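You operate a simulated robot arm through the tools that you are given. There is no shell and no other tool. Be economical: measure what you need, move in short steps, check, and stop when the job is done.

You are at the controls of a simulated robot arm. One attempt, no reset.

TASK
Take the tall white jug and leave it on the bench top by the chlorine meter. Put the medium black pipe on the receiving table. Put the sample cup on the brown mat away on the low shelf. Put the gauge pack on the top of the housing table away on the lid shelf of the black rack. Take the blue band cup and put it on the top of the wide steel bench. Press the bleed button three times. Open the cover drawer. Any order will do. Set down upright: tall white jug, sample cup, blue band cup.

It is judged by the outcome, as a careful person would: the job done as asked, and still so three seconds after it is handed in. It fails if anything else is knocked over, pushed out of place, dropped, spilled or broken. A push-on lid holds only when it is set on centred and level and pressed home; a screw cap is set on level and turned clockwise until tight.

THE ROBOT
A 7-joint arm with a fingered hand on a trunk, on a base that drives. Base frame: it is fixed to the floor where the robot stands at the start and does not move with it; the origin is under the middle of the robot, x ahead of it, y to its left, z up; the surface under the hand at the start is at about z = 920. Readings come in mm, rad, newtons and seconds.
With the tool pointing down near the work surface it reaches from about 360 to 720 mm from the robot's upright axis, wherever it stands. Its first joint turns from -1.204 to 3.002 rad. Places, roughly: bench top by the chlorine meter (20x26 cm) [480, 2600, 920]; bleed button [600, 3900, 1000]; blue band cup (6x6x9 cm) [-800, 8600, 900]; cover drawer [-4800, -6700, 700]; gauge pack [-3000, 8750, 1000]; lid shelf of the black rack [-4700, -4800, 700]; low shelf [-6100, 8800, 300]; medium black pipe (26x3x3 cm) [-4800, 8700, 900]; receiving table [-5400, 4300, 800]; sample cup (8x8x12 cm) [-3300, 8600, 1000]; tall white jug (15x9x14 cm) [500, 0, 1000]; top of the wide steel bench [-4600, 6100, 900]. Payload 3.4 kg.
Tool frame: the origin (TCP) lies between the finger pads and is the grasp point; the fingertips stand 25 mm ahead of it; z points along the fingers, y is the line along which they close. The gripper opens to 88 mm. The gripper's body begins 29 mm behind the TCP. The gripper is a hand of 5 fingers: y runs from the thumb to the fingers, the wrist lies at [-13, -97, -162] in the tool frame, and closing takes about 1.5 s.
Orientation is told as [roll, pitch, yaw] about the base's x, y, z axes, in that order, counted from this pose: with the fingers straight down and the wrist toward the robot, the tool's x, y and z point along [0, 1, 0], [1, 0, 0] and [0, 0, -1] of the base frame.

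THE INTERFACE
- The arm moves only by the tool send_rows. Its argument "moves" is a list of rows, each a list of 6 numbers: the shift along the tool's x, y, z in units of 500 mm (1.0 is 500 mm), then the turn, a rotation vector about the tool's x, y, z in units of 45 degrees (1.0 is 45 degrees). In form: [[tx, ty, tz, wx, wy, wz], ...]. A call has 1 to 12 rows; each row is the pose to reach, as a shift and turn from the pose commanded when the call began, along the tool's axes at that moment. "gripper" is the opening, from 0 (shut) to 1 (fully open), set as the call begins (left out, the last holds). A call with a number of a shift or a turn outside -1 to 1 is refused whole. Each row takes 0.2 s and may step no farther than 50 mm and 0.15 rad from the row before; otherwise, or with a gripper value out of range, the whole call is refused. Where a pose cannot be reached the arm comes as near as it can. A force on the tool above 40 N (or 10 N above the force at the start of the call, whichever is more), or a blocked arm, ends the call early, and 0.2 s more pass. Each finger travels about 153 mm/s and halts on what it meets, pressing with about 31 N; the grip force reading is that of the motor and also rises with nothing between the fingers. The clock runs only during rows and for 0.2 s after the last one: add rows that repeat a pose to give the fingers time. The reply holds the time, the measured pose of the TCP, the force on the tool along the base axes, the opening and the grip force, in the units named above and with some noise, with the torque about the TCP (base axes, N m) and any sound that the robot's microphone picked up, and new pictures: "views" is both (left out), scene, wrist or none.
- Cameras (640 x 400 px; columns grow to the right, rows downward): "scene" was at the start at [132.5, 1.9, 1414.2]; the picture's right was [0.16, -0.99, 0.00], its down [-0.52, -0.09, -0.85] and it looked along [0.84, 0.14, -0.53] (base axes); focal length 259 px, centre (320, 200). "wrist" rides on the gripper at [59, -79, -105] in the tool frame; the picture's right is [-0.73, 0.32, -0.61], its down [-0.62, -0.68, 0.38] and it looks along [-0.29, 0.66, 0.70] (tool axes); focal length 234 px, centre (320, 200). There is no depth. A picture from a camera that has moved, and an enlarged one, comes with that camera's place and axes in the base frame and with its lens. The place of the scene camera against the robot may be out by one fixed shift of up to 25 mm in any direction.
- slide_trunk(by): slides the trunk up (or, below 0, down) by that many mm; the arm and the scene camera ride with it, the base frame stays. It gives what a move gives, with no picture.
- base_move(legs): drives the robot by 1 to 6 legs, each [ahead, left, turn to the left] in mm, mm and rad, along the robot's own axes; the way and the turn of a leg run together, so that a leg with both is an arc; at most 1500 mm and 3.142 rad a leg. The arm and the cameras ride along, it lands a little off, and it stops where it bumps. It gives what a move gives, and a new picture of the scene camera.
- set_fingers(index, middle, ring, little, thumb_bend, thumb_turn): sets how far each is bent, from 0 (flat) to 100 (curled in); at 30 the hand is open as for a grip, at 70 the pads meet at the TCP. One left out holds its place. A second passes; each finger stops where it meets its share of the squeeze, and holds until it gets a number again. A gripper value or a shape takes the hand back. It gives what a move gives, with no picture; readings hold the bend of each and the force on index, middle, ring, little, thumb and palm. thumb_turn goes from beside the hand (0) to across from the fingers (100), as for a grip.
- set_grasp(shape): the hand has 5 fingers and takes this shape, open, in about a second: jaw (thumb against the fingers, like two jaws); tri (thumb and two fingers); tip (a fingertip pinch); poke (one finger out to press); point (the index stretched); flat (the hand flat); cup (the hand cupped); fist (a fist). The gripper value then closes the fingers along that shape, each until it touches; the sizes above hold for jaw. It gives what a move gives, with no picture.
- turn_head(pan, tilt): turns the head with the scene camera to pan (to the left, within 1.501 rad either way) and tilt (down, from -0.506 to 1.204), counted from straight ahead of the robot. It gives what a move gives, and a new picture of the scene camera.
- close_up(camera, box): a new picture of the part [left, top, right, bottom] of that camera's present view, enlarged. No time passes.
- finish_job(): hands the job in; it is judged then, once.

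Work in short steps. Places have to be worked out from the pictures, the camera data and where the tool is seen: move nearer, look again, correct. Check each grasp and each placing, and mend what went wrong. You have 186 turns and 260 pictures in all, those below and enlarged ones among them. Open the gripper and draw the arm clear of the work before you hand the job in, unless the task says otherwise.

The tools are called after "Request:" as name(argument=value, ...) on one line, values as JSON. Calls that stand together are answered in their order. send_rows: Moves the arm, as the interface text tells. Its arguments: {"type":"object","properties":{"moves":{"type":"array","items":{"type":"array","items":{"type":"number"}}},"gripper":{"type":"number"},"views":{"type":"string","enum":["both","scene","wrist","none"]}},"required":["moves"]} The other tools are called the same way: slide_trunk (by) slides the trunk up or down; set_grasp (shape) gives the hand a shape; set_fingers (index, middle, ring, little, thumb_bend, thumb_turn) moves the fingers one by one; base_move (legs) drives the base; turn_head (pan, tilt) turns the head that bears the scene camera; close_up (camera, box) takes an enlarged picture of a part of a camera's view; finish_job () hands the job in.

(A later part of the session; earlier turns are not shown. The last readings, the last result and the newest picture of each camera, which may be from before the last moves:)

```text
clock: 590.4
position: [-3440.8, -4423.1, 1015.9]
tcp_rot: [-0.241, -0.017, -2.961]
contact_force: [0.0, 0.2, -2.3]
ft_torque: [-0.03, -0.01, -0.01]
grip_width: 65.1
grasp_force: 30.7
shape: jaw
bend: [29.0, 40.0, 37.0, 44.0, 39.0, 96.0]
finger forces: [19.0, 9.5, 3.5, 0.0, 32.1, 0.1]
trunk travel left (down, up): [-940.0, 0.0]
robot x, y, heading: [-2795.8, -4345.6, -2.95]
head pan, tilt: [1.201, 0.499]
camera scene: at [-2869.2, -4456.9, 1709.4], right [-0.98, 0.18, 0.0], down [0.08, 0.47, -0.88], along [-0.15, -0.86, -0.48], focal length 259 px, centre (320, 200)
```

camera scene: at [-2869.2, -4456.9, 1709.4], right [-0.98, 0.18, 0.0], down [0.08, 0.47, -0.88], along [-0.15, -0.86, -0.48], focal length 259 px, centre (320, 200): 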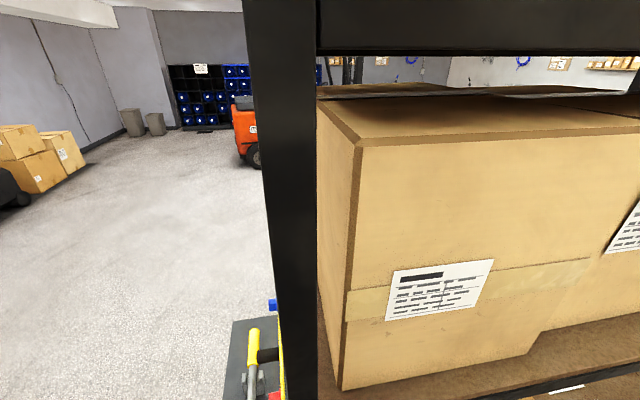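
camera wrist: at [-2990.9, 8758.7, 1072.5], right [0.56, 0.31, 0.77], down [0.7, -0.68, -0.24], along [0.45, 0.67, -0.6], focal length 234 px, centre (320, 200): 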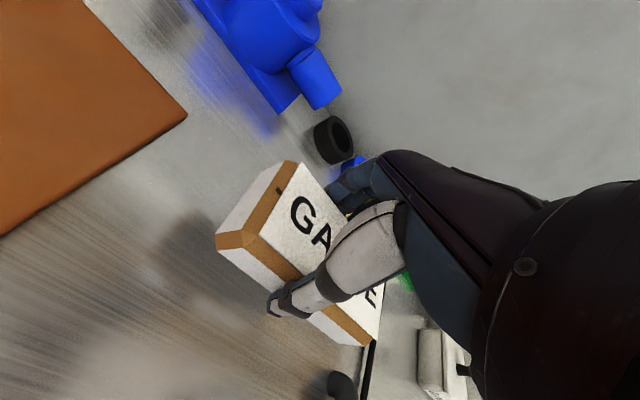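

I drifted and bumped the rack's corner post with the base; the rack looks undisturbed. I back off, square up, and shift north to the aisle centre.

Request:
base_move(legs=[[-250, 0, 0], [0, 0, -0.19], [0, -350, 0]])

Request:
turn_head(pan=0.6, tilt=0.45)

```text
clock: 594.4
position: [-3197.7, -3987.0, 1015.4]
tcp_rot: [-0.234, -0.016, 3.124]
contact_force: [-0.2, 0.6, -3.0]
ft_torque: [-0.07, -0.01, 0.01]
grip_width: 64.7
grasp_force: 31.0
shape: jaw
bend: [29.0, 40.0, 37.0, 44.0, 39.0, 96.0]
finger forces: [18.6, 9.4, 3.5, 0.0, 32.0, 0.1]
trunk travel left (down, up): [-940.0, 0.0]
robot x, y, heading: [-2551.1, -4042.1, 3.14]
head pan, tilt: [1.201, 0.499]
stopped in leg 3: the robot was blocked; the commanded pose is now the measured one
camera scene: at [-2641.3, -4130.5, 1709.8], right [-0.93, 0.37, 0.0], down [0.18, 0.44, -0.88], along [-0.32, -0.82, -0.47], focal length 259 px, centre (320, 200)
```

scene: 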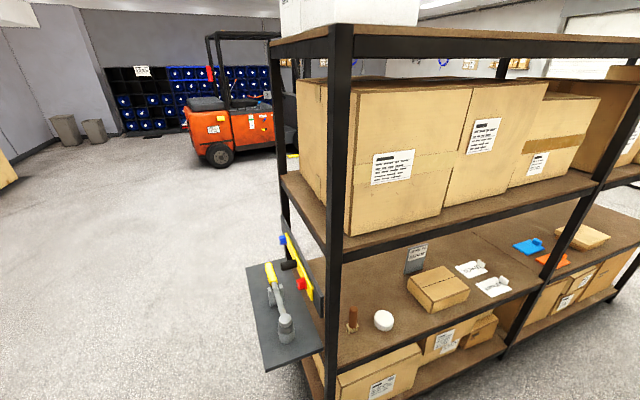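

```text
clock: 595.4
position: [-3198.3, -3992.7, 1015.4]
tcp_rot: [-0.24, -0.016, 3.124]
contact_force: [-1.1, 0.0, -2.4]
ft_torque: [-0.05, 0.0, 0.0]
grip_width: 65.0
grasp_force: 30.6
shape: jaw
bend: [29.0, 40.0, 37.0, 44.0, 39.0, 96.0]
finger forces: [18.8, 9.3, 3.6, 0.0, 31.9, 0.1]
trunk travel left (down, up): [-940.0, 0.0]
robot x, y, heading: [-2547.9, -4040.8, 3.14]
head pan, tilt: [0.6, 0.45]
camera scene: at [-2684.1, -4105.8, 1713.8], right [-0.56, 0.83, 0.0], down [0.36, 0.24, -0.9], along [-0.74, -0.51, -0.44], focal length 259 px, centre (320, 200)
```

scene: 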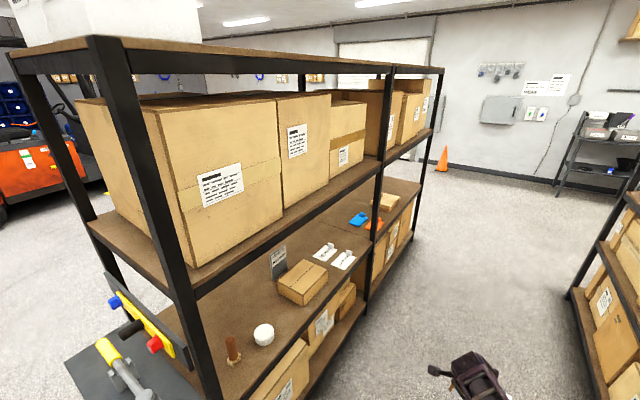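

Blocked on the north side too; I look there.

Request:
turn_head(pan=-1.4, tilt=0.6)

```text
clock: 597.3
position: [-3198.3, -3992.5, 1015.1]
tcp_rot: [-0.241, -0.017, 3.122]
contact_force: [-0.1, 0.1, -2.3]
ft_torque: [-0.05, 0.0, -0.01]
grip_width: 64.9
grasp_force: 30.8
shape: jaw
bend: [29.0, 40.0, 37.0, 44.0, 39.0, 96.0]
finger forces: [18.9, 9.4, 3.5, 0.0, 31.9, 0.0]
trunk travel left (down, up): [-940.0, 0.0]
robot x, y, heading: [-2553.2, -4043.0, 3.144]
head pan, tilt: [-1.4, 0.6]
camera scene: at [-2623.2, -3966.9, 1700.3], right [0.99, 0.17, 0.0], down [0.1, -0.56, -0.82], along [-0.14, 0.81, -0.57], focal length 259 px, centre (320, 200)
```

scene: 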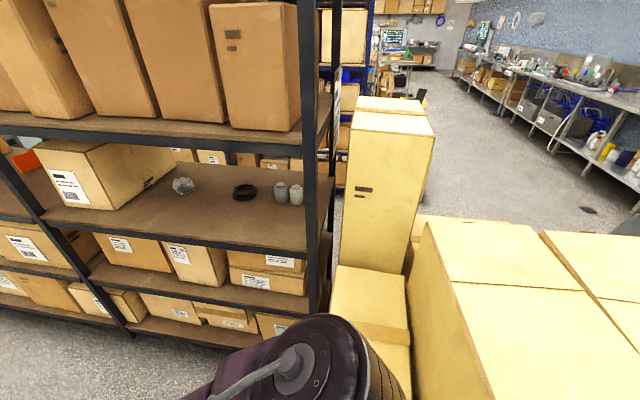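

A box stack stands just north of the robot; it looks in place. I ease away south 60 mm and drive west down the aisle.

Request:
base_move(legs=[[0, 60, 0], [1000, 0, 0]])

Request:
base_move(legs=[[0, -60, 0], [1100, 0, 0]])

Request:
turn_head(pan=1.4, tilt=0.6)

```text
clock: 603.1
position: [-4193.1, -4062.6, 1016.4]
tcp_rot: [-0.24, -0.016, 3.134]
contact_force: [-1.3, -0.5, -2.2]
ft_torque: [-0.06, 0.01, -0.02]
grip_width: 65.2
grasp_force: 31.3
shape: jaw
bend: [29.0, 40.0, 37.0, 44.0, 39.0, 96.0]
finger forces: [18.8, 9.4, 3.5, 0.0, 31.8, 0.0]
trunk travel left (down, up): [-940.0, 0.0]
robot x, y, heading: [-3548.9, -4109.9, -3.127]
head pan, tilt: [-1.4, 0.6]
camera scene: at [-3618.9, -4030.6, 1700.3], right [0.98, 0.18, 0.0], down [0.1, -0.56, -0.83], along [-0.15, 0.81, -0.57], focal length 259 px, centre (320, 200)
```

scene: 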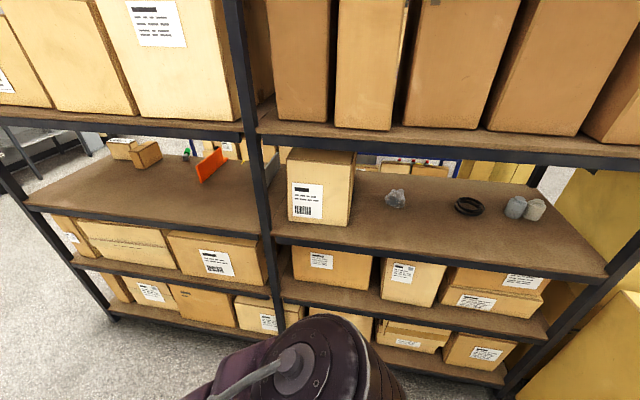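

```text
clock: 609.3
position: [-5301.6, -4010.3, 1015.8]
tcp_rot: [-0.242, -0.018, 3.133]
contact_force: [-0.4, 0.4, -2.2]
ft_torque: [-0.03, -0.02, -0.03]
grip_width: 65.0
grasp_force: 31.4
shape: jaw
bend: [29.0, 40.0, 37.0, 44.0, 39.0, 96.0]
finger forces: [18.9, 9.4, 3.5, 0.1, 31.8, 0.0]
trunk travel left (down, up): [-940.0, 0.0]
robot x, y, heading: [-4656.4, -4049.9, -3.133]
head pan, tilt: [-1.4, 0.6]
camera scene: at [-4725.3, -3978.8, 1700.3], right [0.98, 0.18, 0.0], down [0.1, -0.56, -0.83], along [-0.15, 0.81, -0.57], focal length 259 px, centre (320, 200)
```

scene: 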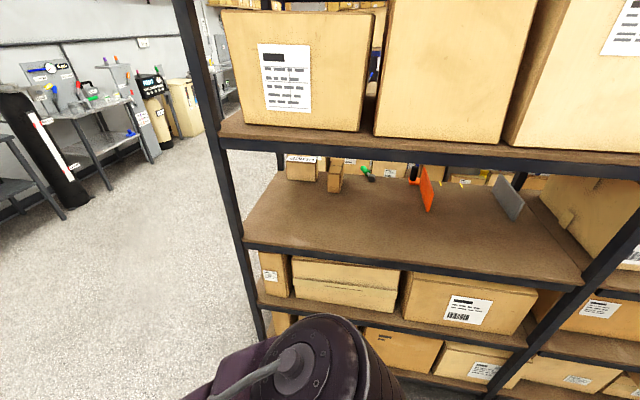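

```text
clock: 611.8
position: [-5300.5, -4010.3, 1015.7]
tcp_rot: [-0.24, -0.015, 3.131]
contact_force: [-0.1, -0.3, -2.9]
ft_torque: [-0.05, 0.02, 0.02]
grip_width: 64.8
grasp_force: 31.7
shape: jaw
bend: [29.0, 40.0, 37.0, 44.0, 39.0, 96.0]
finger forces: [18.8, 9.5, 3.4, 0.0, 31.8, 0.0]
trunk travel left (down, up): [-940.0, 0.0]
robot x, y, heading: [-4651.1, -4052.3, -3.135]
head pan, tilt: [1.4, 0.6]
camera scene: at [-4724.8, -4153.0, 1700.3], right [-0.99, 0.16, 0.0], down [0.09, 0.56, -0.83], along [-0.14, -0.81, -0.56], focal length 259 px, centre (320, 200)
```

scene: 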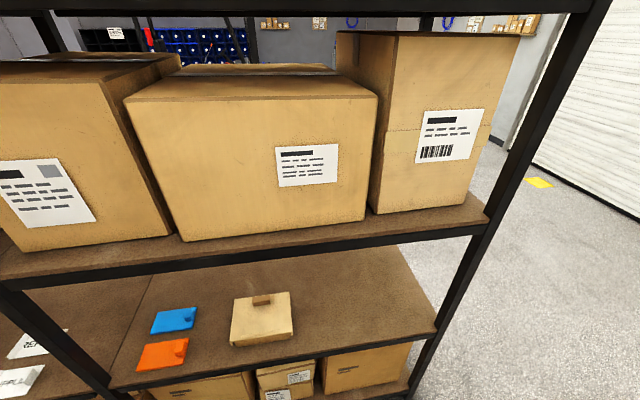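

The middle shelf with the lids is the lid shelf; there's free space at about (-4950, -4760). I shift west and north, then turn to face it.

Request:
base_move(legs=[[265, -290, 0], [0, 0, 1.564]])

Request:
turn_head(pan=0.0, tilt=0.6)

```text
clock: 618.0
position: [-4968.0, -4407.9, 1015.8]
tcp_rot: [-0.238, -0.014, -1.591]
contact_force: [-0.4, -0.1, -2.2]
ft_torque: [-0.01, -0.04, -0.04]
grip_width: 64.7
grasp_force: 30.4
shape: jaw
bend: [29.0, 40.0, 37.0, 44.0, 39.0, 96.0]
finger forces: [18.3, 9.3, 3.5, 0.0, 31.2, 0.0]
trunk travel left (down, up): [-940.0, 0.0]
robot x, y, heading: [-4918.7, -3762.4, -1.574]
head pan, tilt: [1.4, 0.6]
camera scene: at [-4837.3, -3839.4, 1700.3], right [-0.17, -0.98, 0.0], down [-0.56, 0.1, -0.83], along [0.81, -0.14, -0.56], focal length 259 px, centre (320, 200)
```

scene: 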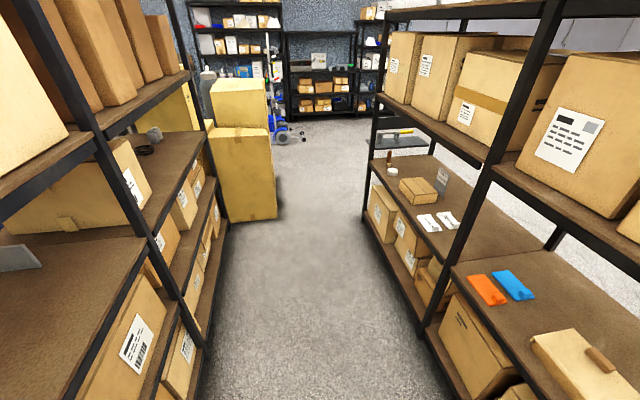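

```text
clock: 619.6
position: [-4967.9, -4408.6, 1016.1]
tcp_rot: [-0.241, -0.014, -1.589]
contact_force: [-0.5, 0.1, -2.2]
ft_torque: [0.0, -0.06, -0.02]
grip_width: 64.9
grasp_force: 31.2
shape: jaw
bend: [29.0, 40.0, 37.0, 44.0, 39.0, 96.0]
finger forces: [18.4, 9.2, 3.4, 0.0, 31.3, 0.0]
trunk travel left (down, up): [-940.0, 0.0]
robot x, y, heading: [-4916.5, -3758.8, -1.574]
head pan, tilt: [0.0, 0.6]
camera scene: at [-4924.4, -3912.5, 1700.2], right [-1.0, 0.0, 0.0], down [0.0, 0.57, -0.82], along [0.0, -0.82, -0.57], focal length 259 px, centre (320, 200)
```

scene: 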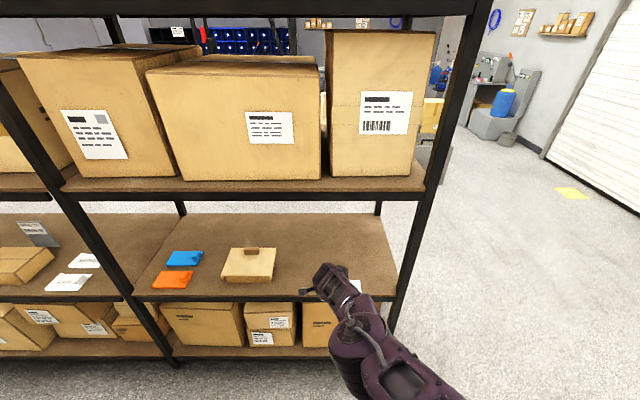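

I lower the trunk 255 mm in front of the rack and drive in 345 mm between the shelves.

Request:
slide_trunk(by=-250)

Request:
base_move(legs=[[200, 0, 0]])

Request:
send_rows(moves=[[0, 0, 0, 0, 0, 0]], views="wrist")

```text
clock: 622.1
position: [-4967.2, -4406.8, 765.8]
tcp_rot: [-0.242, -0.017, -1.591]
contact_force: [0.7, 1.0, -1.9]
ft_torque: [0.0, -0.02, -0.01]
grip_width: 65.1
grasp_force: 31.2
shape: jaw
bend: [29.0, 40.0, 37.0, 44.0, 39.0, 96.0]
finger forces: [18.4, 9.4, 3.5, 0.1, 31.2, 0.0]
trunk travel left (down, up): [-690.0, 250.0]
robot x, y, heading: [-4917.6, -3761.1, -1.574]
head pan, tilt: [0.0, 0.6]
```

```text
clock: 623.7
position: [-4970.6, -4602.4, 766.2]
tcp_rot: [-0.239, -0.015, -1.593]
contact_force: [0.1, -0.1, -2.8]
ft_torque: [0.02, -0.02, 0.03]
grip_width: 65.0
grasp_force: 31.7
shape: jaw
bend: [29.0, 40.0, 37.0, 44.0, 39.0, 96.0]
finger forces: [18.3, 9.4, 3.5, 0.0, 31.2, 0.1]
trunk travel left (down, up): [-690.0, 250.0]
robot x, y, heading: [-4918.2, -3957.4, -1.58]
head pan, tilt: [0.0, 0.6]
camera scene: at [-4926.1, -4108.0, 1450.2], right [-1.0, 0.01, 0.0], down [0.0, 0.57, -0.82], along [-0.01, -0.82, -0.57], focal length 259 px, centre (320, 200)
```

scene: 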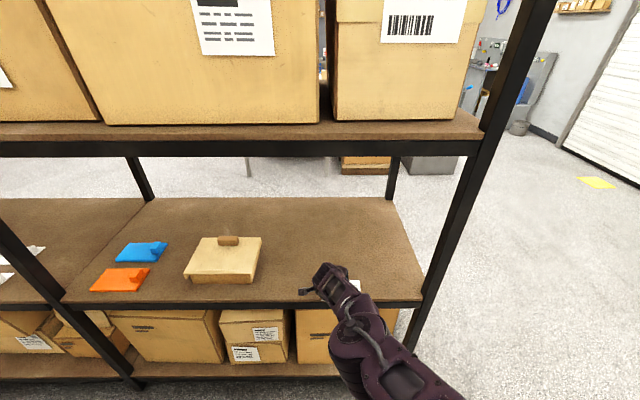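

```text
clock: 624.1
position: [-4971.4, -4602.3, 766.0]
tcp_rot: [-0.24, -0.015, -1.593]
contact_force: [-0.5, -0.5, -1.6]
ft_torque: [-0.01, -0.06, 0.03]
grip_width: 64.7
grasp_force: 31.4
shape: jaw
bend: [29.0, 40.0, 37.0, 44.0, 39.0, 96.0]
finger forces: [18.2, 9.4, 3.5, 0.1, 31.2, 0.0]
trunk travel left (down, up): [-690.0, 250.0]
robot x, y, heading: [-4918.3, -3953.5, -1.574]
head pan, tilt: [0.0, 0.6]
camera wrist: at [-4888.9, -4523.3, 852.6], right [-0.57, -0.3, 0.77], down [-0.68, 0.69, -0.24], along [-0.46, -0.66, -0.6], focal length 234 px, centre (320, 200)
```

wrist: 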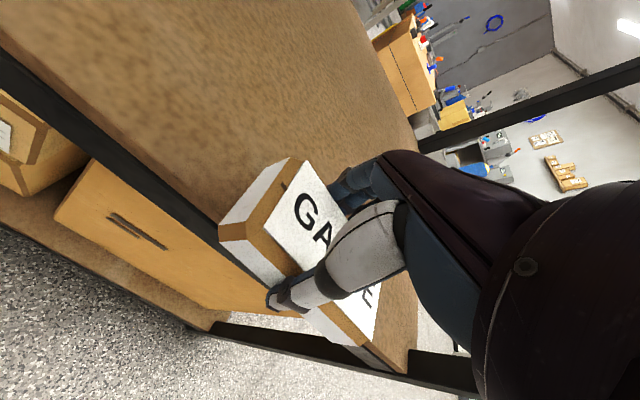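

The box hovers over the shelf edge. I drive in 160 mm and lower in small steps.

Request:
base_move(legs=[[160, 0, 0]])

Request:
slide_trunk(by=-20)

Request:
slide_trunk(by=-6)

Request:
slide_trunk(by=-5)

Request:
send_rows(moves=[[0, 0, 0, 0, 0, 0]], views="wrist")

```text
clock: 625.5
position: [-4967.5, -4763.4, 764.5]
tcp_rot: [-0.238, -0.016, -1.587]
contact_force: [0.8, -0.1, -2.5]
ft_torque: [0.0, -0.08, -0.02]
grip_width: 65.0
grasp_force: 31.2
shape: jaw
bend: [29.0, 40.0, 37.0, 44.0, 39.0, 96.0]
finger forces: [18.3, 9.4, 3.6, 0.1, 31.1, 0.1]
trunk travel left (down, up): [-690.0, 250.0]
robot x, y, heading: [-4920.3, -4117.4, -1.573]
head pan, tilt: [0.0, 0.6]
camera scene: at [-4925.7, -4269.0, 1450.2], right [-1.0, 0.0, 0.0], down [0.0, 0.57, -0.82], along [0.0, -0.82, -0.57], focal length 259 px, centre (320, 200)
```

scene: 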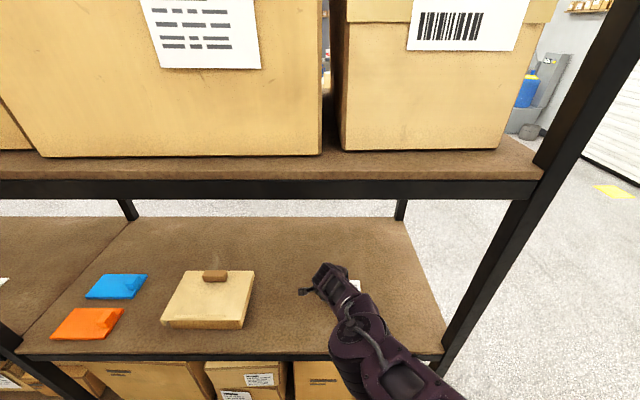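

```text
clock: 626.2
position: [-4967.6, -4763.3, 744.2]
tcp_rot: [-0.241, -0.015, -1.588]
contact_force: [-0.7, 0.3, -2.9]
ft_torque: [0.0, -0.06, 0.02]
grip_width: 64.4
grasp_force: 30.9
shape: jaw
bend: [29.0, 40.0, 37.0, 44.0, 39.0, 96.0]
finger forces: [18.3, 9.4, 3.5, 0.0, 31.3, 0.0]
trunk travel left (down, up): [-670.0, 270.0]
robot x, y, heading: [-4921.1, -4115.0, -1.57]
head pan, tilt: [0.0, 0.6]
```

```text
clock: 626.8
position: [-4967.4, -4763.2, 739.2]
tcp_rot: [-0.241, -0.016, -1.588]
contact_force: [-0.4, -1.2, -1.6]
ft_torque: [-0.04, 0.05, 0.04]
grip_width: 64.8
grasp_force: 31.3
shape: jaw
bend: [29.0, 40.0, 37.0, 44.0, 39.0, 96.0]
finger forces: [18.0, 9.5, 4.1, 0.0, 31.2, 0.0]
trunk travel left (down, up): [-664.0, 276.0]
robot x, y, heading: [-4919.9, -4118.4, -1.567]
head pan, tilt: [0.0, 0.6]
```

```text
clock: 627.3
position: [-4967.3, -4762.6, 736.9]
tcp_rot: [-0.241, -0.021, -1.587]
contact_force: [0.8, -0.5, 7.7]
ft_torque: [-0.25, 0.24, 0.02]
grip_width: 65.1
grasp_force: 31.4
shape: jaw
bend: [29.0, 40.0, 36.0, 44.0, 39.0, 96.0]
finger forces: [17.9, 10.2, 4.3, 2.2, 32.0, 0.0]
trunk travel left (down, up): [-659.0, 281.0]
robot x, y, heading: [-4921.0, -4116.4, -1.569]
head pan, tilt: [0.0, 0.6]
```

```text
clock: 627.7
position: [-4966.6, -4762.4, 736.6]
tcp_rot: [-0.24, -0.021, -1.585]
contact_force: [0.8, -2.2, 11.7]
ft_torque: [-0.34, 0.29, 0.02]
grip_width: 65.0
grasp_force: 30.9
shape: jaw
bend: [29.0, 40.0, 36.0, 43.0, 39.0, 96.0]
finger forces: [18.8, 10.9, 4.3, 4.2, 31.3, 0.1]
trunk travel left (down, up): [-659.0, 281.0]
robot x, y, heading: [-4918.4, -4116.9, -1.571]
head pan, tilt: [0.0, 0.6]
camera wrist: at [-4885.0, -4683.4, 823.5], right [-0.56, -0.3, 0.77], down [-0.69, 0.69, -0.24], along [-0.46, -0.66, -0.59], focal length 234 px, centre (320, 200)
```

wrist: 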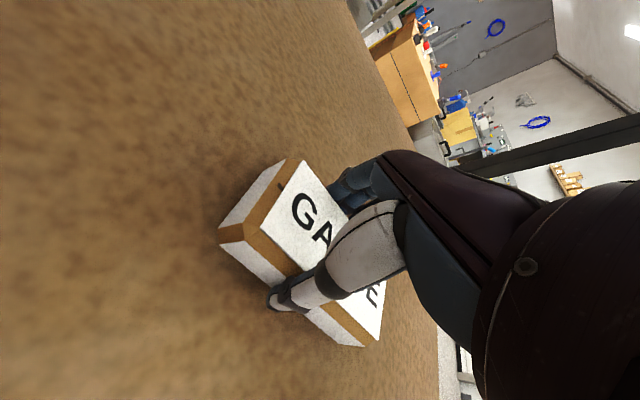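

Contact (12 N). I release and lift straight up, then back out.

Request:
slide_trunk(by=3)

Request:
send_rows(moves=[[0, 0, 0, 0, 0, 0], [0, 0, 0, 0, 0, 0], [0, 0, 0, 0, 0, 0], [0, 0, 0, 0, 0, 0], [0, 0, 0, 0, 0, 0]], gripper=1, views="none")

Request:
slide_trunk(by=70)

Request:
base_move(legs=[[-380, 0, 0]])

```text
clock: 628.2
position: [-4967.0, -4761.8, 737.9]
tcp_rot: [-0.241, -0.015, -1.586]
contact_force: [0.5, -1.8, 2.9]
ft_torque: [-0.25, 0.15, 0.08]
grip_width: 64.8
grasp_force: 30.7
shape: jaw
bend: [29.0, 40.0, 36.0, 44.0, 39.0, 96.0]
finger forces: [18.6, 10.8, 4.4, 0.4, 31.8, 0.0]
trunk travel left (down, up): [-662.0, 278.0]
robot x, y, heading: [-4918.7, -4115.6, -1.568]
head pan, tilt: [0.0, 0.6]
```

```text
clock: 629.4
position: [-4967.2, -4762.9, 737.6]
tcp_rot: [-0.241, -0.016, -1.586]
contact_force: [0.1, -0.1, -0.4]
ft_torque: [0.01, 0.01, 0.01]
grip_width: 87.5
grasp_force: 0.0
shape: jaw
bend: [30.0, 30.0, 30.0, 30.0, 30.0, 98.0]
finger forces: [0.1, 0.0, 0.0, 0.0, 0.1, 0.0]
trunk travel left (down, up): [-662.0, 278.0]
robot x, y, heading: [-4917.4, -4116.1, -1.57]
head pan, tilt: [0.0, 0.6]
```

```text
clock: 630.5
position: [-4966.3, -4764.1, 808.3]
tcp_rot: [-0.24, -0.015, -1.586]
contact_force: [-0.5, 0.2, 0.2]
ft_torque: [0.01, 0.0, -0.02]
grip_width: 87.6
grasp_force: 0.1
shape: jaw
bend: [30.0, 30.0, 30.0, 30.0, 30.0, 98.0]
finger forces: [0.0, 0.0, 0.1, 0.1, 0.1, 0.0]
trunk travel left (down, up): [-732.0, 208.0]
robot x, y, heading: [-4919.4, -4116.7, -1.568]
head pan, tilt: [0.0, 0.6]
```

```text
clock: 632.9
position: [-4965.9, -4389.7, 807.8]
tcp_rot: [-0.239, -0.015, -1.581]
contact_force: [-0.4, -0.5, -0.1]
ft_torque: [0.04, -0.01, -0.01]
grip_width: 87.6
grasp_force: 0.0
shape: jaw
bend: [30.0, 30.0, 30.0, 30.0, 30.0, 98.0]
finger forces: [0.1, 0.1, 0.1, 0.0, 0.0, 0.1]
trunk travel left (down, up): [-732.0, 208.0]
robot x, y, heading: [-4921.1, -3738.2, -1.563]
head pan, tilt: [0.0, 0.6]
camera scene: at [-4925.9, -3893.5, 1492.3], right [-1.0, 0.0, 0.0], down [0.0, 0.56, -0.83], along [0.0, -0.83, -0.56], focal length 259 px, centre (320, 200)
```

scene: 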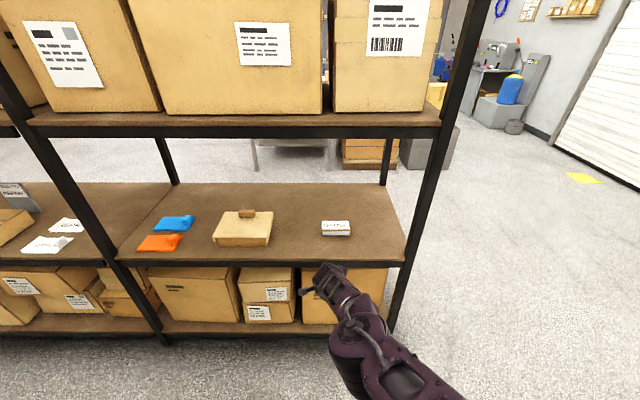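

Gauge pack is on the lid shelf. Last: the cover drawer. I go around the rack's west end to the table south of it.

Request:
base_move(legs=[[0, -1050, 0], [1300, 0, 0], [620, 0, 0], [0, 1130, 0]])

```text
clock: 652.9
position: [-4803.3, -6305.3, 807.9]
tcp_rot: [-0.24, -0.017, -1.534]
contact_force: [0.3, 0.0, -0.3]
ft_torque: [0.01, 0.01, -0.01]
grip_width: 87.3
grasp_force: 0.1
shape: jaw
bend: [30.0, 30.0, 30.0, 30.0, 30.0, 98.0]
finger forces: [0.0, 0.1, 0.0, 0.0, 0.1, 0.1]
trunk travel left (down, up): [-732.0, 208.0]
robot x, y, heading: [-4793.4, -5659.5, -1.517]
head pan, tilt: [0.0, 0.6]
camera scene: at [-4788.6, -5809.2, 1492.3], right [-1.0, -0.05, 0.0], down [-0.03, 0.56, -0.83], along [0.04, -0.82, -0.56], focal length 259 px, centre (320, 200)
```

scene: 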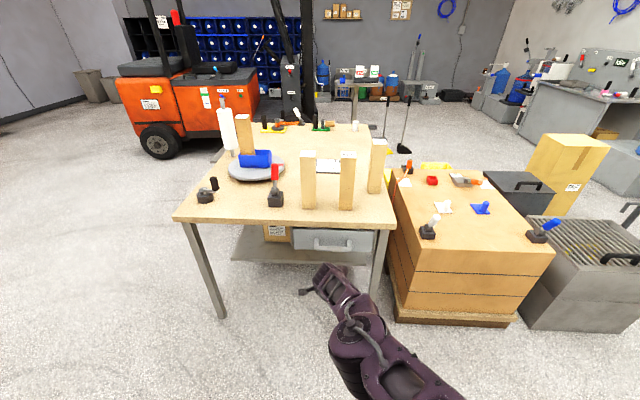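

Request:
close_up(camera="scene", box=[170, 140, 410, 310])

```text
2.35 times, centred on (290, 225) of scene
camera zoom: at [-4788.6, -5809.2, 1492.3], right [-1.0, -0.05, 0.0], down [-0.03, 0.56, -0.83], along [0.04, -0.82, -0.56], focal length 610 px, centre (391, 141)
```

zoom: 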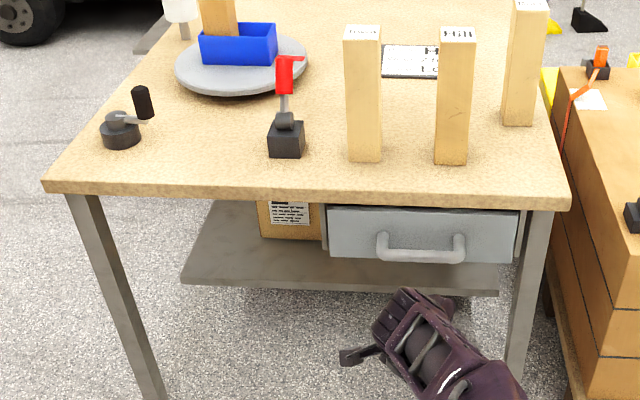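

The cover drawer has a horizontal bar handle, under the tabletop edge. I back off, remove the lean, and pitch the hand to point forward (thumb below, fingers above).

Request:
base_move(legs=[[-200, 0, -0.05]])

Request:
send_rows(moves=[[0, -0.03, 0, 0, 0.1, 0], [0, -0.06, 0, 0, 0.2, 0], [0, -0.1, 0, 0, 0.305, 0], [0, -0.1, 0, 0, 0.305, 0]], views="none")

Request:
send_rows(moves=[[0, 0, 0, -0.17, 0, 0], [0, 0, 0, -0.34, 0, 0], [0, 0, 0, -0.51, 0, 0], [0, 0, 0, -0.68, 0, 0], [0, 0, 0, -0.84, 0, 0], [0, 0, 0, -1, 0, 0]], views="none")

Request:
send_rows(moves=[[0, 0, 0, -0.17, 0, 0], [0, 0, 0, -0.34, 0, 0], [0, 0, 0, -0.51, 0, 0], [0, 0, 0, -0.68, 0, 0], [0, 0, 0, -0.8, 0, 0]])

```text
clock: 654.5
position: [-4840.6, -6104.4, 807.0]
tcp_rot: [-0.238, -0.019, -1.581]
contact_force: [0.0, 0.3, 0.2]
ft_torque: [0.0, 0.03, 0.0]
grip_width: 87.8
grasp_force: 0.2
shape: jaw
bend: [30.0, 30.0, 30.0, 30.0, 30.0, 98.0]
finger forces: [0.1, 0.0, 0.1, 0.1, 0.1, 0.1]
trunk travel left (down, up): [-732.0, 208.0]
robot x, y, heading: [-4793.4, -5457.4, -1.57]
head pan, tilt: [0.0, 0.6]
camera scene: at [-4801.0, -5608.4, 1492.3], right [-1.0, -0.01, 0.0], down [0.0, 0.56, -0.83], along [0.0, -0.83, -0.56], focal length 259 px, centre (320, 200)
```

scene: 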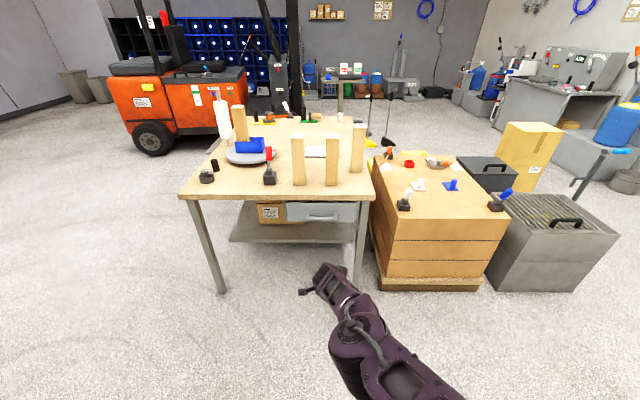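

```text
clock: 655.5
position: [-4837.3, -6055.3, 808.0]
tcp_rot: [-0.001, -0.02, -1.582]
contact_force: [-0.5, 0.3, -0.3]
ft_torque: [0.02, 0.01, 0.0]
grip_width: 87.8
grasp_force: 0.0
shape: jaw
bend: [30.0, 30.0, 30.0, 30.0, 30.0, 98.0]
finger forces: [0.1, 0.1, 0.0, 0.0, 0.1, 0.0]
out of reach, approached as far as the arm can: row 1, 2
trunk travel left (down, up): [-732.0, 208.0]
robot x, y, heading: [-4797.6, -5454.2, -1.568]
head pan, tilt: [0.0, 0.6]
```

```text
clock: 656.9
position: [-4731.6, -6077.6, 890.5]
tcp_rot: [-0.032, -0.707, -1.656]
contact_force: [0.0, 0.0, 0.4]
ft_torque: [-0.01, 0.0, 0.02]
grip_width: 87.7
grasp_force: 0.0
shape: jaw
bend: [30.0, 30.0, 30.0, 30.0, 30.0, 98.0]
finger forces: [0.0, 0.0, 0.0, 0.1, 0.0, 0.0]
out of reach, approached as far as the arm can: row 2, 3, 4, 5, 6
trunk travel left (down, up): [-732.0, 208.0]
robot x, y, heading: [-4797.6, -5459.0, -1.568]
head pan, tilt: [0.0, 0.6]
```

```text
clock: 658.1
position: [-4685.9, -6087.0, 966.5]
tcp_rot: [-0.04, -0.955, -1.685]
contact_force: [-0.1, -0.4, -0.8]
ft_torque: [-0.01, -0.03, -0.01]
grip_width: 87.9
grasp_force: 0.0
shape: jaw
bend: [30.0, 30.0, 30.0, 30.0, 30.0, 98.0]
finger forces: [0.0, 0.0, 0.0, 0.0, 0.0, 0.0]
out of reach, approached as far as the arm can: row 1, 2, 3, 4, 5
trunk travel left (down, up): [-732.0, 208.0]
robot x, y, heading: [-4796.2, -5457.3, -1.566]
head pan, tilt: [0.0, 0.6]
camera scene: at [-4801.5, -5609.0, 1492.3], right [-1.0, -0.01, 0.0], down [0.0, 0.57, -0.82], along [0.01, -0.82, -0.57], focal length 259 px, centre (320, 200)
camera wrist: at [-4608.9, -5966.0, 962.1], right [-0.66, 0.41, 0.63], down [-0.62, 0.17, -0.76], along [-0.42, -0.89, 0.14], focal length 234 px, centre (320, 200)
```

scene: 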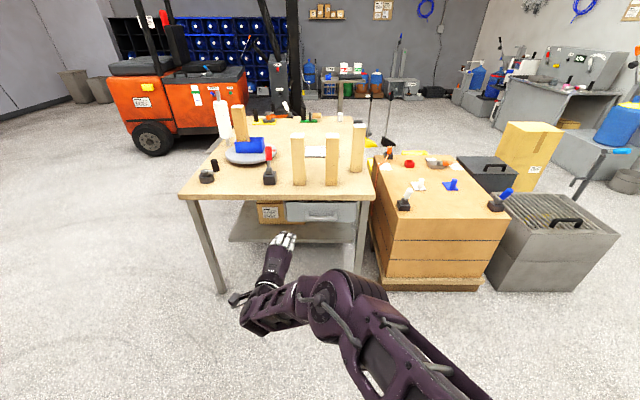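
wrist: 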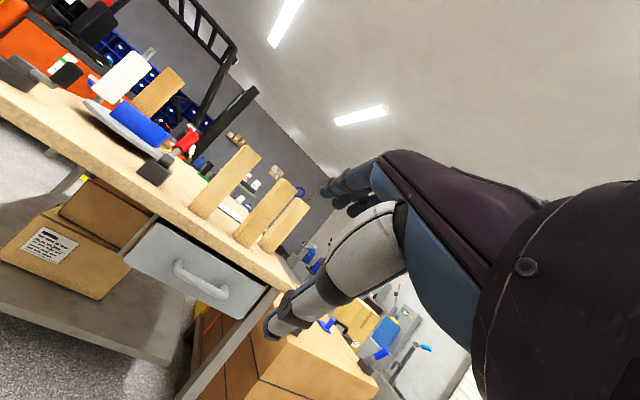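

The hand is pitched ~55° forward but limited by height. I lower the trunk to handle level (handle about (-4800, -6645, 673)) and try pitching further.

Request:
slide_trunk(by=-290)

Request:
send_rows(moves=[[0.05, 0, 0, 0, 0, 0], [0.1, 0, 0, -0.12, 0, 0], [0.15, 0, 0, -0.24, 0, 0], [0.2, 0, 0, -0.36, 0, 0], [0.22, 0, 0, -0.45, 0, 0]])

```text
clock: 661.0
position: [-4685.5, -6086.3, 676.8]
tcp_rot: [-0.04, -0.954, -1.685]
contact_force: [-0.2, -0.3, 0.5]
ft_torque: [0.02, 0.0, 0.03]
grip_width: 87.9
grasp_force: 0.0
shape: jaw
bend: [30.0, 30.0, 30.0, 30.0, 30.0, 98.0]
finger forces: [0.1, 0.1, 0.1, 0.0, 0.0, 0.0]
trunk travel left (down, up): [-442.0, 498.0]
robot x, y, heading: [-4793.0, -5455.4, -1.569]
head pan, tilt: [0.0, 0.6]
```

```text
clock: 662.2
position: [-4672.0, -6117.9, 758.1]
tcp_rot: [-0.046, -1.118, -1.702]
contact_force: [0.1, -0.5, -0.1]
ft_torque: [0.02, 0.01, 0.01]
grip_width: 87.7
grasp_force: 0.1
shape: jaw
bend: [30.0, 30.0, 30.0, 30.0, 30.0, 98.0]
finger forces: [0.1, 0.1, 0.0, 0.0, 0.0, 0.0]
out of reach, approached as far as the arm can: row 1, 2, 3, 4, 5
trunk travel left (down, up): [-442.0, 498.0]
robot x, y, heading: [-4799.1, -5456.2, -1.567]
head pan, tilt: [0.0, 0.6]
camera scene: at [-4801.0, -5608.8, 1202.3], right [-1.0, -0.01, 0.0], down [0.0, 0.56, -0.83], along [0.0, -0.82, -0.56], focal length 259 px, centre (320, 200)
camera wrist: at [-4593.4, -6000.5, 732.5], right [-0.64, 0.52, 0.57], down [-0.64, 0.06, -0.77], along [-0.44, -0.85, 0.29], focal length 234 px, centre (320, 200)
```

scene: 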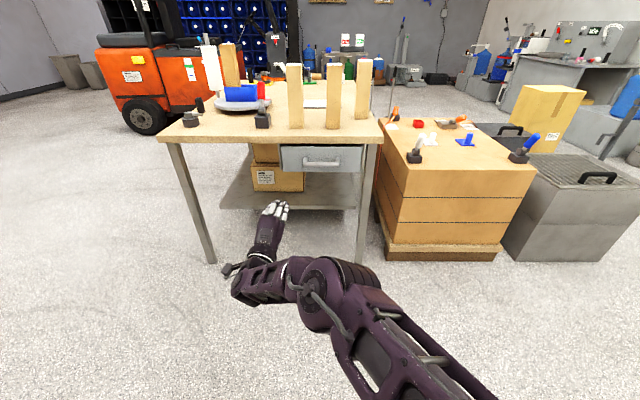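
wrist: 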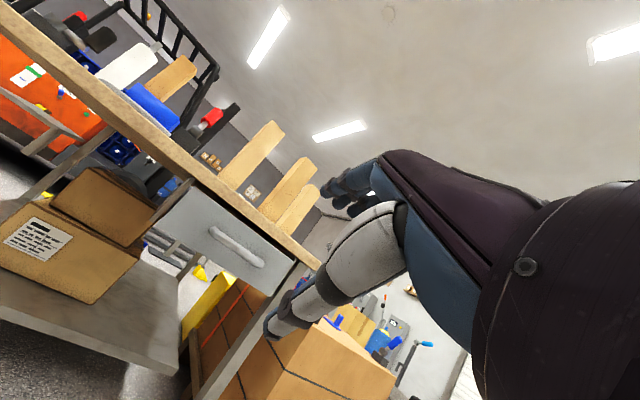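

Request:
send_rows(moves=[[0.02, 0, -0.08, 0, 0, 0], [0.04, 0, -0.16, -0.1, 0, 0], [0.06, 0, -0.24, -0.2, 0, 0.05], [0.08, 0, -0.3, -0.3, 0, 0.1], [0.1, 0, -0.3, -0.36, 0, 0.15]], views="scene")

```text
clock: 663.4
position: [-4685.1, -6149.7, 853.1]
tcp_rot: [0.228, -1.283, -2.006]
contact_force: [-0.5, 1.1, 0.4]
ft_torque: [0.01, 0.03, 0.01]
grip_width: 87.8
grasp_force: 0.1
shape: jaw
bend: [30.0, 30.0, 30.0, 30.0, 30.0, 98.0]
finger forces: [0.1, 0.1, 0.0, 0.0, 0.0, 0.1]
out of reach, approached as far as the arm can: row 1, 2, 3, 4, 5
trunk travel left (down, up): [-442.0, 498.0]
robot x, y, heading: [-4792.8, -5455.0, -1.566]
head pan, tilt: [0.0, 0.6]
camera scene: at [-4801.0, -5608.7, 1202.3], right [-1.0, -0.01, 0.0], down [0.0, 0.56, -0.83], along [0.0, -0.83, -0.56], focal length 259 px, centre (320, 200)
```

scene: 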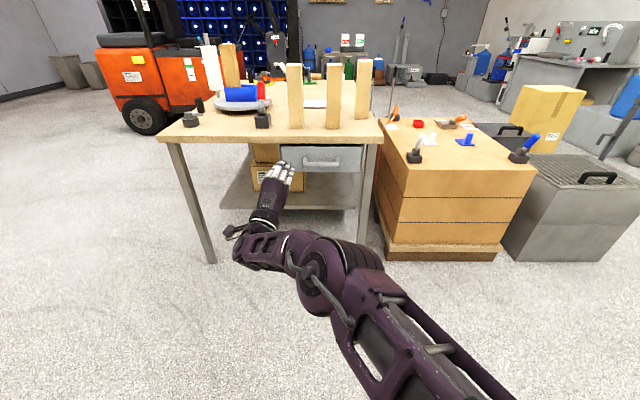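

Pitch is now ~74° with fingers above and thumb below. I lower to handle height, rotate the base a little to square the hand, and approach.

Request:
slide_trunk(by=-178)

Request:
base_move(legs=[[0, 0, 0.2], [290, -336, 0]])

Request:
send_rows(moves=[[0, 0, 0, 0, 0, 0]], views="wrist")

```text
clock: 665.4
position: [-4685.7, -6148.6, 674.6]
tcp_rot: [0.224, -1.283, -2.002]
contact_force: [-0.3, 0.7, 0.3]
ft_torque: [-0.01, 0.01, -0.01]
grip_width: 87.8
grasp_force: 0.1
shape: jaw
bend: [30.0, 30.0, 30.0, 30.0, 30.0, 98.0]
finger forces: [0.1, 0.1, 0.0, 0.1, 0.1, 0.0]
trunk travel left (down, up): [-264.0, 676.0]
robot x, y, heading: [-4799.1, -5458.0, -1.565]
head pan, tilt: [0.0, 0.6]
```

```text
clock: 668.8
position: [-4827.5, -6462.0, 674.2]
tcp_rot: [0.224, -1.283, -1.807]
contact_force: [0.9, 0.6, -0.6]
ft_torque: [0.04, -0.06, -0.01]
grip_width: 87.9
grasp_force: 0.0
shape: jaw
bend: [30.0, 30.0, 30.0, 30.0, 30.0, 98.0]
finger forces: [0.1, 0.0, 0.0, 0.0, 0.0, 0.0]
trunk travel left (down, up): [-264.0, 676.0]
robot x, y, heading: [-5070.8, -5810.9, -1.366]
head pan, tilt: [0.0, 0.6]
camera scene: at [-5049.3, -5953.1, 1024.3], right [-0.98, -0.2, 0.0], down [-0.11, 0.55, -0.82], along [0.17, -0.81, -0.57], focal length 259 px, centre (320, 200)
```

scene: 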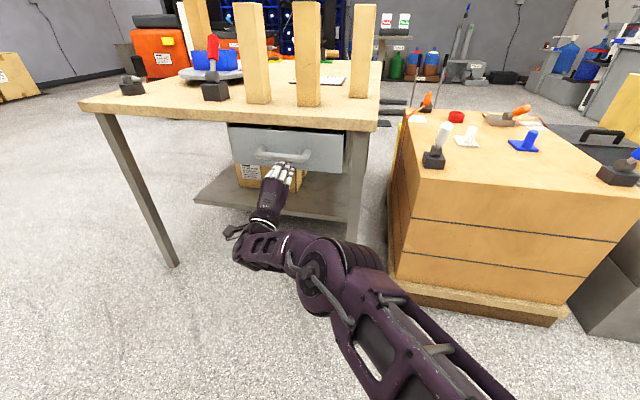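

```text
clock: 669.2
position: [-4826.9, -6461.7, 674.6]
tcp_rot: [0.225, -1.284, -1.805]
contact_force: [-0.5, -0.1, -0.3]
ft_torque: [0.03, -0.02, 0.03]
grip_width: 87.8
grasp_force: 0.1
shape: jaw
bend: [30.0, 30.0, 30.0, 30.0, 30.0, 98.0]
finger forces: [0.0, 0.0, 0.1, 0.0, 0.0, 0.0]
trunk travel left (down, up): [-264.0, 676.0]
robot x, y, heading: [-5072.4, -5808.9, -1.367]
head pan, tilt: [0.0, 0.6]
camera wrist: at [-4765.5, -6340.0, 631.9], right [-0.75, 0.51, 0.43], down [-0.58, -0.17, -0.8], along [-0.33, -0.85, 0.42], focal length 234 px, centre (320, 200)
```

wrist: 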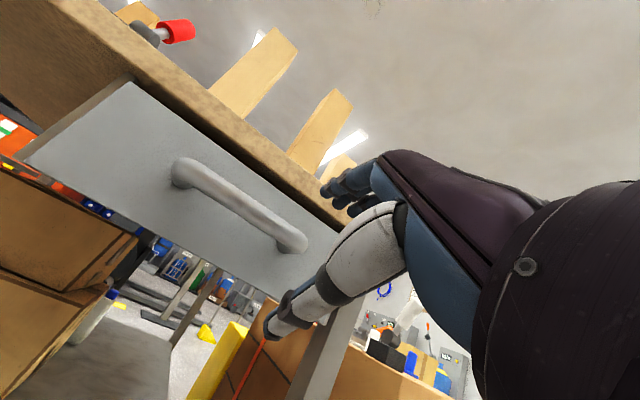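

Handle bar is at about (-4800, -6625, 693). I raise 18 mm and advance 115 mm, then look.

Request:
slide_trunk(by=18)

Request:
base_move(legs=[[110, -3, 0]])

Request:
send_rows(moves=[[0, 0, 0, 0, 0, 0]], views="wrist")

```text
clock: 669.9
position: [-4828.0, -6462.6, 691.2]
tcp_rot: [0.226, -1.284, -1.806]
contact_force: [0.9, 0.0, 0.4]
ft_torque: [0.01, -0.02, 0.02]
grip_width: 87.9
grasp_force: 0.2
shape: jaw
bend: [30.0, 30.0, 30.0, 30.0, 30.0, 98.0]
finger forces: [0.0, 0.1, 0.1, 0.1, 0.0, 0.1]
trunk travel left (down, up): [-282.0, 658.0]
robot x, y, heading: [-5073.5, -5803.4, -1.368]
head pan, tilt: [0.0, 0.6]
```

```text
clock: 671.1
position: [-4810.3, -6569.9, 692.2]
tcp_rot: [0.226, -1.28, -1.807]
contact_force: [1.1, 0.0, -0.9]
ft_torque: [0.02, 0.0, 0.02]
grip_width: 87.9
grasp_force: 0.0
shape: jaw
bend: [30.0, 30.0, 30.0, 30.0, 30.0, 98.0]
finger forces: [0.0, 0.0, 0.0, 0.0, 0.0, 0.0]
trunk travel left (down, up): [-282.0, 658.0]
robot x, y, heading: [-5060.1, -5910.8, -1.371]
head pan, tilt: [0.0, 0.6]
camera scene: at [-5030.3, -6060.6, 1042.2], right [-0.98, -0.2, 0.0], down [-0.11, 0.55, -0.82], along [0.17, -0.81, -0.57], focal length 259 px, centre (320, 200)
```

scene: 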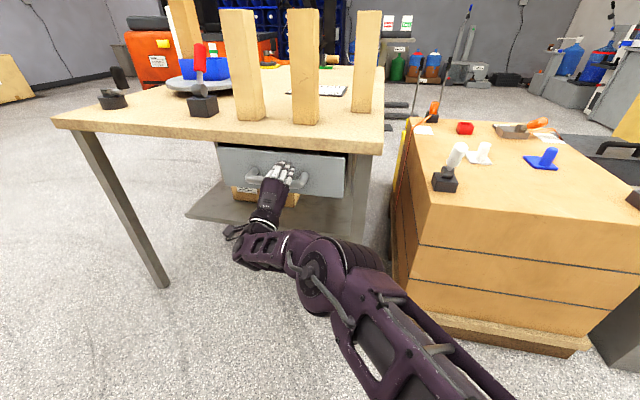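

```text
clock: 671.5
position: [-4810.4, -6569.8, 692.6]
tcp_rot: [0.225, -1.283, -1.804]
contact_force: [-0.3, -0.7, -0.1]
ft_torque: [-0.02, -0.01, -0.01]
grip_width: 87.9
grasp_force: 0.1
shape: jaw
bend: [30.0, 30.0, 30.0, 30.0, 30.0, 98.0]
finger forces: [0.0, 0.1, 0.0, 0.0, 0.0, 0.1]
trunk travel left (down, up): [-282.0, 658.0]
robot x, y, heading: [-5054.5, -5913.9, -1.365]
head pan, tilt: [0.0, 0.6]
camera wrist: at [-4746.8, -6447.3, 649.9], right [-0.75, 0.51, 0.43], down [-0.58, -0.17, -0.8], along [-0.33, -0.85, 0.42], focal length 234 px, centre (320, 200)
```

wrist: 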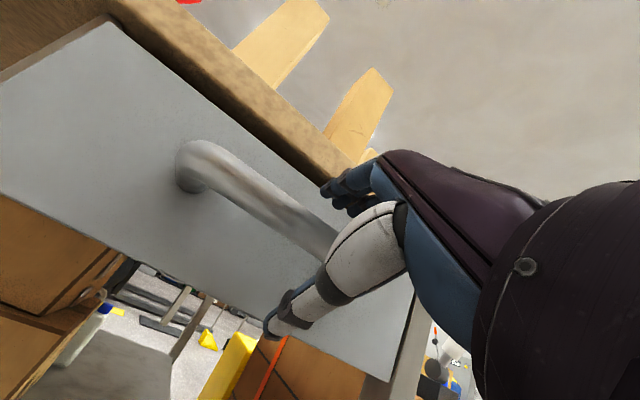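

The bar leads into the open hand. I advance the last 50 mm.

Request:
base_move(legs=[[50, 5, 0]])

Request:
send_rows(moves=[[0, 0, 0, 0, 0, 0]], views="wrist")

```text
clock: 672.4
position: [-4793.8, -6593.3, 693.1]
tcp_rot: [0.233, -1.289, -1.806]
contact_force: [-3.6, 14.8, -0.3]
ft_torque: [-0.57, -0.14, -0.33]
grip_width: 85.7
grasp_force: 0.0
shape: jaw
bend: [30.0, 30.0, 30.0, 30.0, 30.0, 98.0]
finger forces: [0.0, 15.0, 0.0, 0.0, 0.0, 0.0]
trunk travel left (down, up): [-282.0, 658.0]
robot x, y, heading: [-5039.1, -5943.7, -1.368]
head pan, tilt: [0.0, 0.6]
stopped in leg 1: the force on the tool passed its limit at 77 N (the readings are from after the stop); the commanded pose is now the measured one
camera scene: at [-5020.8, -6090.0, 1042.7], right [-0.98, -0.2, 0.0], down [-0.11, 0.55, -0.83], along [0.17, -0.81, -0.56], focal length 259 px, centre (320, 200)
```

scene: 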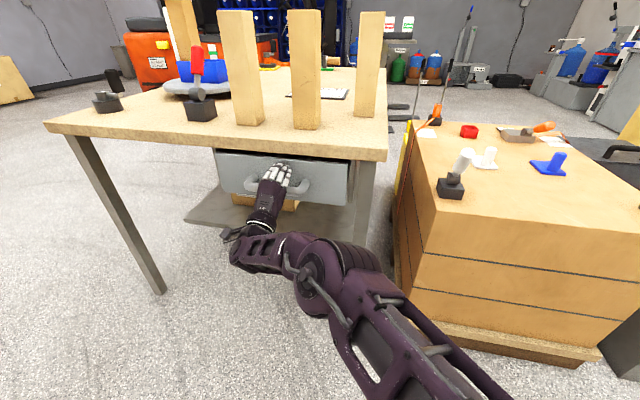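

```text
clock: 672.8
position: [-4795.6, -6593.9, 693.1]
tcp_rot: [0.231, -1.289, -1.803]
contact_force: [-3.1, 17.8, 1.3]
ft_torque: [-0.74, -0.13, -0.36]
grip_width: 85.7
grasp_force: 0.0
shape: jaw
bend: [30.0, 30.0, 30.0, 30.0, 30.0, 98.0]
finger forces: [0.1, 18.0, 0.0, 0.0, 0.0, 0.0]
trunk travel left (down, up): [-282.0, 658.0]
robot x, y, heading: [-5041.9, -5944.7, -1.369]
head pan, tilt: [0.0, 0.6]
camera wrist: at [-4732.6, -6471.7, 649.7], right [-0.75, 0.5, 0.43], down [-0.58, -0.18, -0.8], along [-0.33, -0.84, 0.42], focal length 234 px, centre (320, 200)
```

wrist: 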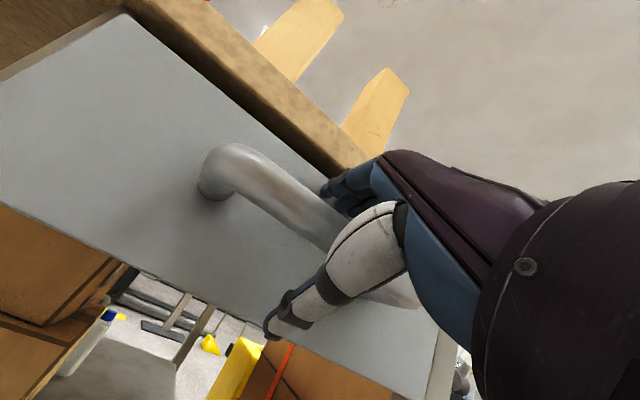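

A fingertip touches the drawer face; the bar is already inside the hand. I back off 8 mm and close on it.

Request:
base_move(legs=[[-9, 0, 0]])

Request:
send_rows(moves=[[0, 0, 0, 0, 0, 0], [0, 0, 0, 0, 0, 0], [0, 0, 0, 0, 0, 0], [0, 0, 0, 0, 0, 0], [0, 0, 0, 0, 0, 0], [0, 0, 0, 0, 0, 0], [0, 0, 0, 0, 0, 0], [0, 0, 0, 0, 0, 0]], gripper=0, views="wrist")

```text
clock: 673.5
position: [-4796.9, -6587.7, 692.8]
tcp_rot: [0.228, -1.286, -1.801]
contact_force: [0.8, 0.2, 0.0]
ft_torque: [0.01, 0.0, 0.04]
grip_width: 87.9
grasp_force: 0.0
shape: jaw
bend: [30.0, 30.0, 30.0, 30.0, 30.0, 98.0]
finger forces: [0.0, 0.0, 0.0, 0.0, 0.0, 0.0]
trunk travel left (down, up): [-282.0, 658.0]
robot x, y, heading: [-5045.4, -5935.6, -1.365]
head pan, tilt: [0.0, 0.6]
camera scene: at [-5022.0, -6083.9, 1042.3], right [-0.98, -0.2, 0.0], down [-0.11, 0.55, -0.83], along [0.17, -0.81, -0.56], focal length 259 px, centre (320, 200)
```

scene: 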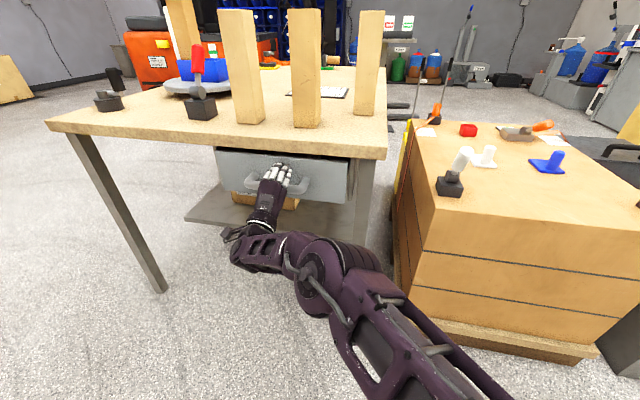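

```text
clock: 675.3
position: [-4796.1, -6588.1, 689.3]
tcp_rot: [0.222, -1.283, -1.797]
contact_force: [0.0, 0.2, -6.6]
ft_torque: [-0.08, 0.16, -0.01]
grip_width: 4.9
grasp_force: 31.1
shape: jaw
bend: [71.0, 70.0, 70.0, 71.0, 78.0, 100.0]
finger forces: [1.6, 0.1, 2.7, 2.1, 13.5, 0.0]
trunk travel left (down, up): [-282.0, 658.0]
robot x, y, heading: [-5045.7, -5938.0, -1.37]
head pan, tilt: [0.0, 0.6]
no pictures are left
```

No pictures remain, so I work by readings. The grip reads like a thin bar held; I pull back gently 60 mm along +y and check the forces.

Request:
base_move(legs=[[-59, 12, 0]])

```text
clock: 676.3
position: [-4796.0, -6528.0, 689.7]
tcp_rot: [0.222, -1.283, -1.796]
contact_force: [1.6, -1.4, -8.2]
ft_torque: [-0.06, 0.14, 0.04]
grip_width: 5.0
grasp_force: 31.0
shape: jaw
bend: [71.0, 70.0, 70.0, 71.0, 79.0, 100.0]
finger forces: [1.1, 0.0, 2.7, 2.0, 13.1, 0.0]
trunk travel left (down, up): [-282.0, 658.0]
robot x, y, heading: [-5045.7, -5875.2, -1.368]
head pan, tilt: [0.0, 0.6]
```

The grip and downward load persist unchanged, so the drawer is coming along. I pull another 110 mm.

Request:
base_move(legs=[[-108, 22, 0]])

```text
clock: 677.5
position: [-4795.9, -6417.6, 688.6]
tcp_rot: [0.219, -1.28, -1.79]
contact_force: [5.5, -1.4, -7.6]
ft_torque: [-0.05, 0.19, -0.01]
grip_width: 5.2
grasp_force: 31.3
shape: jaw
bend: [71.0, 70.0, 70.0, 71.0, 79.0, 100.0]
finger forces: [0.9, 0.2, 3.0, 2.4, 13.1, 0.0]
trunk travel left (down, up): [-282.0, 658.0]
robot x, y, heading: [-5048.3, -5762.6, -1.366]
head pan, tilt: [0.0, 0.6]
```

Still held (170 mm so far). I keep pulling until it meets its stop.

Request:
base_move(legs=[[-78, 17, 0]])

```text
clock: 678.6
position: [-4794.7, -6335.4, 687.9]
tcp_rot: [0.219, -1.284, -1.792]
contact_force: [-0.9, -0.6, -8.6]
ft_torque: [-0.04, 0.14, 0.06]
grip_width: 5.3
grasp_force: 30.7
shape: jaw
bend: [71.0, 70.0, 70.0, 71.0, 79.0, 100.0]
finger forces: [0.8, 0.0, 2.8, 2.3, 12.9, 0.0]
trunk travel left (down, up): [-282.0, 658.0]
robot x, y, heading: [-5041.4, -5685.1, -1.373]
head pan, tilt: [0.0, 0.6]
```

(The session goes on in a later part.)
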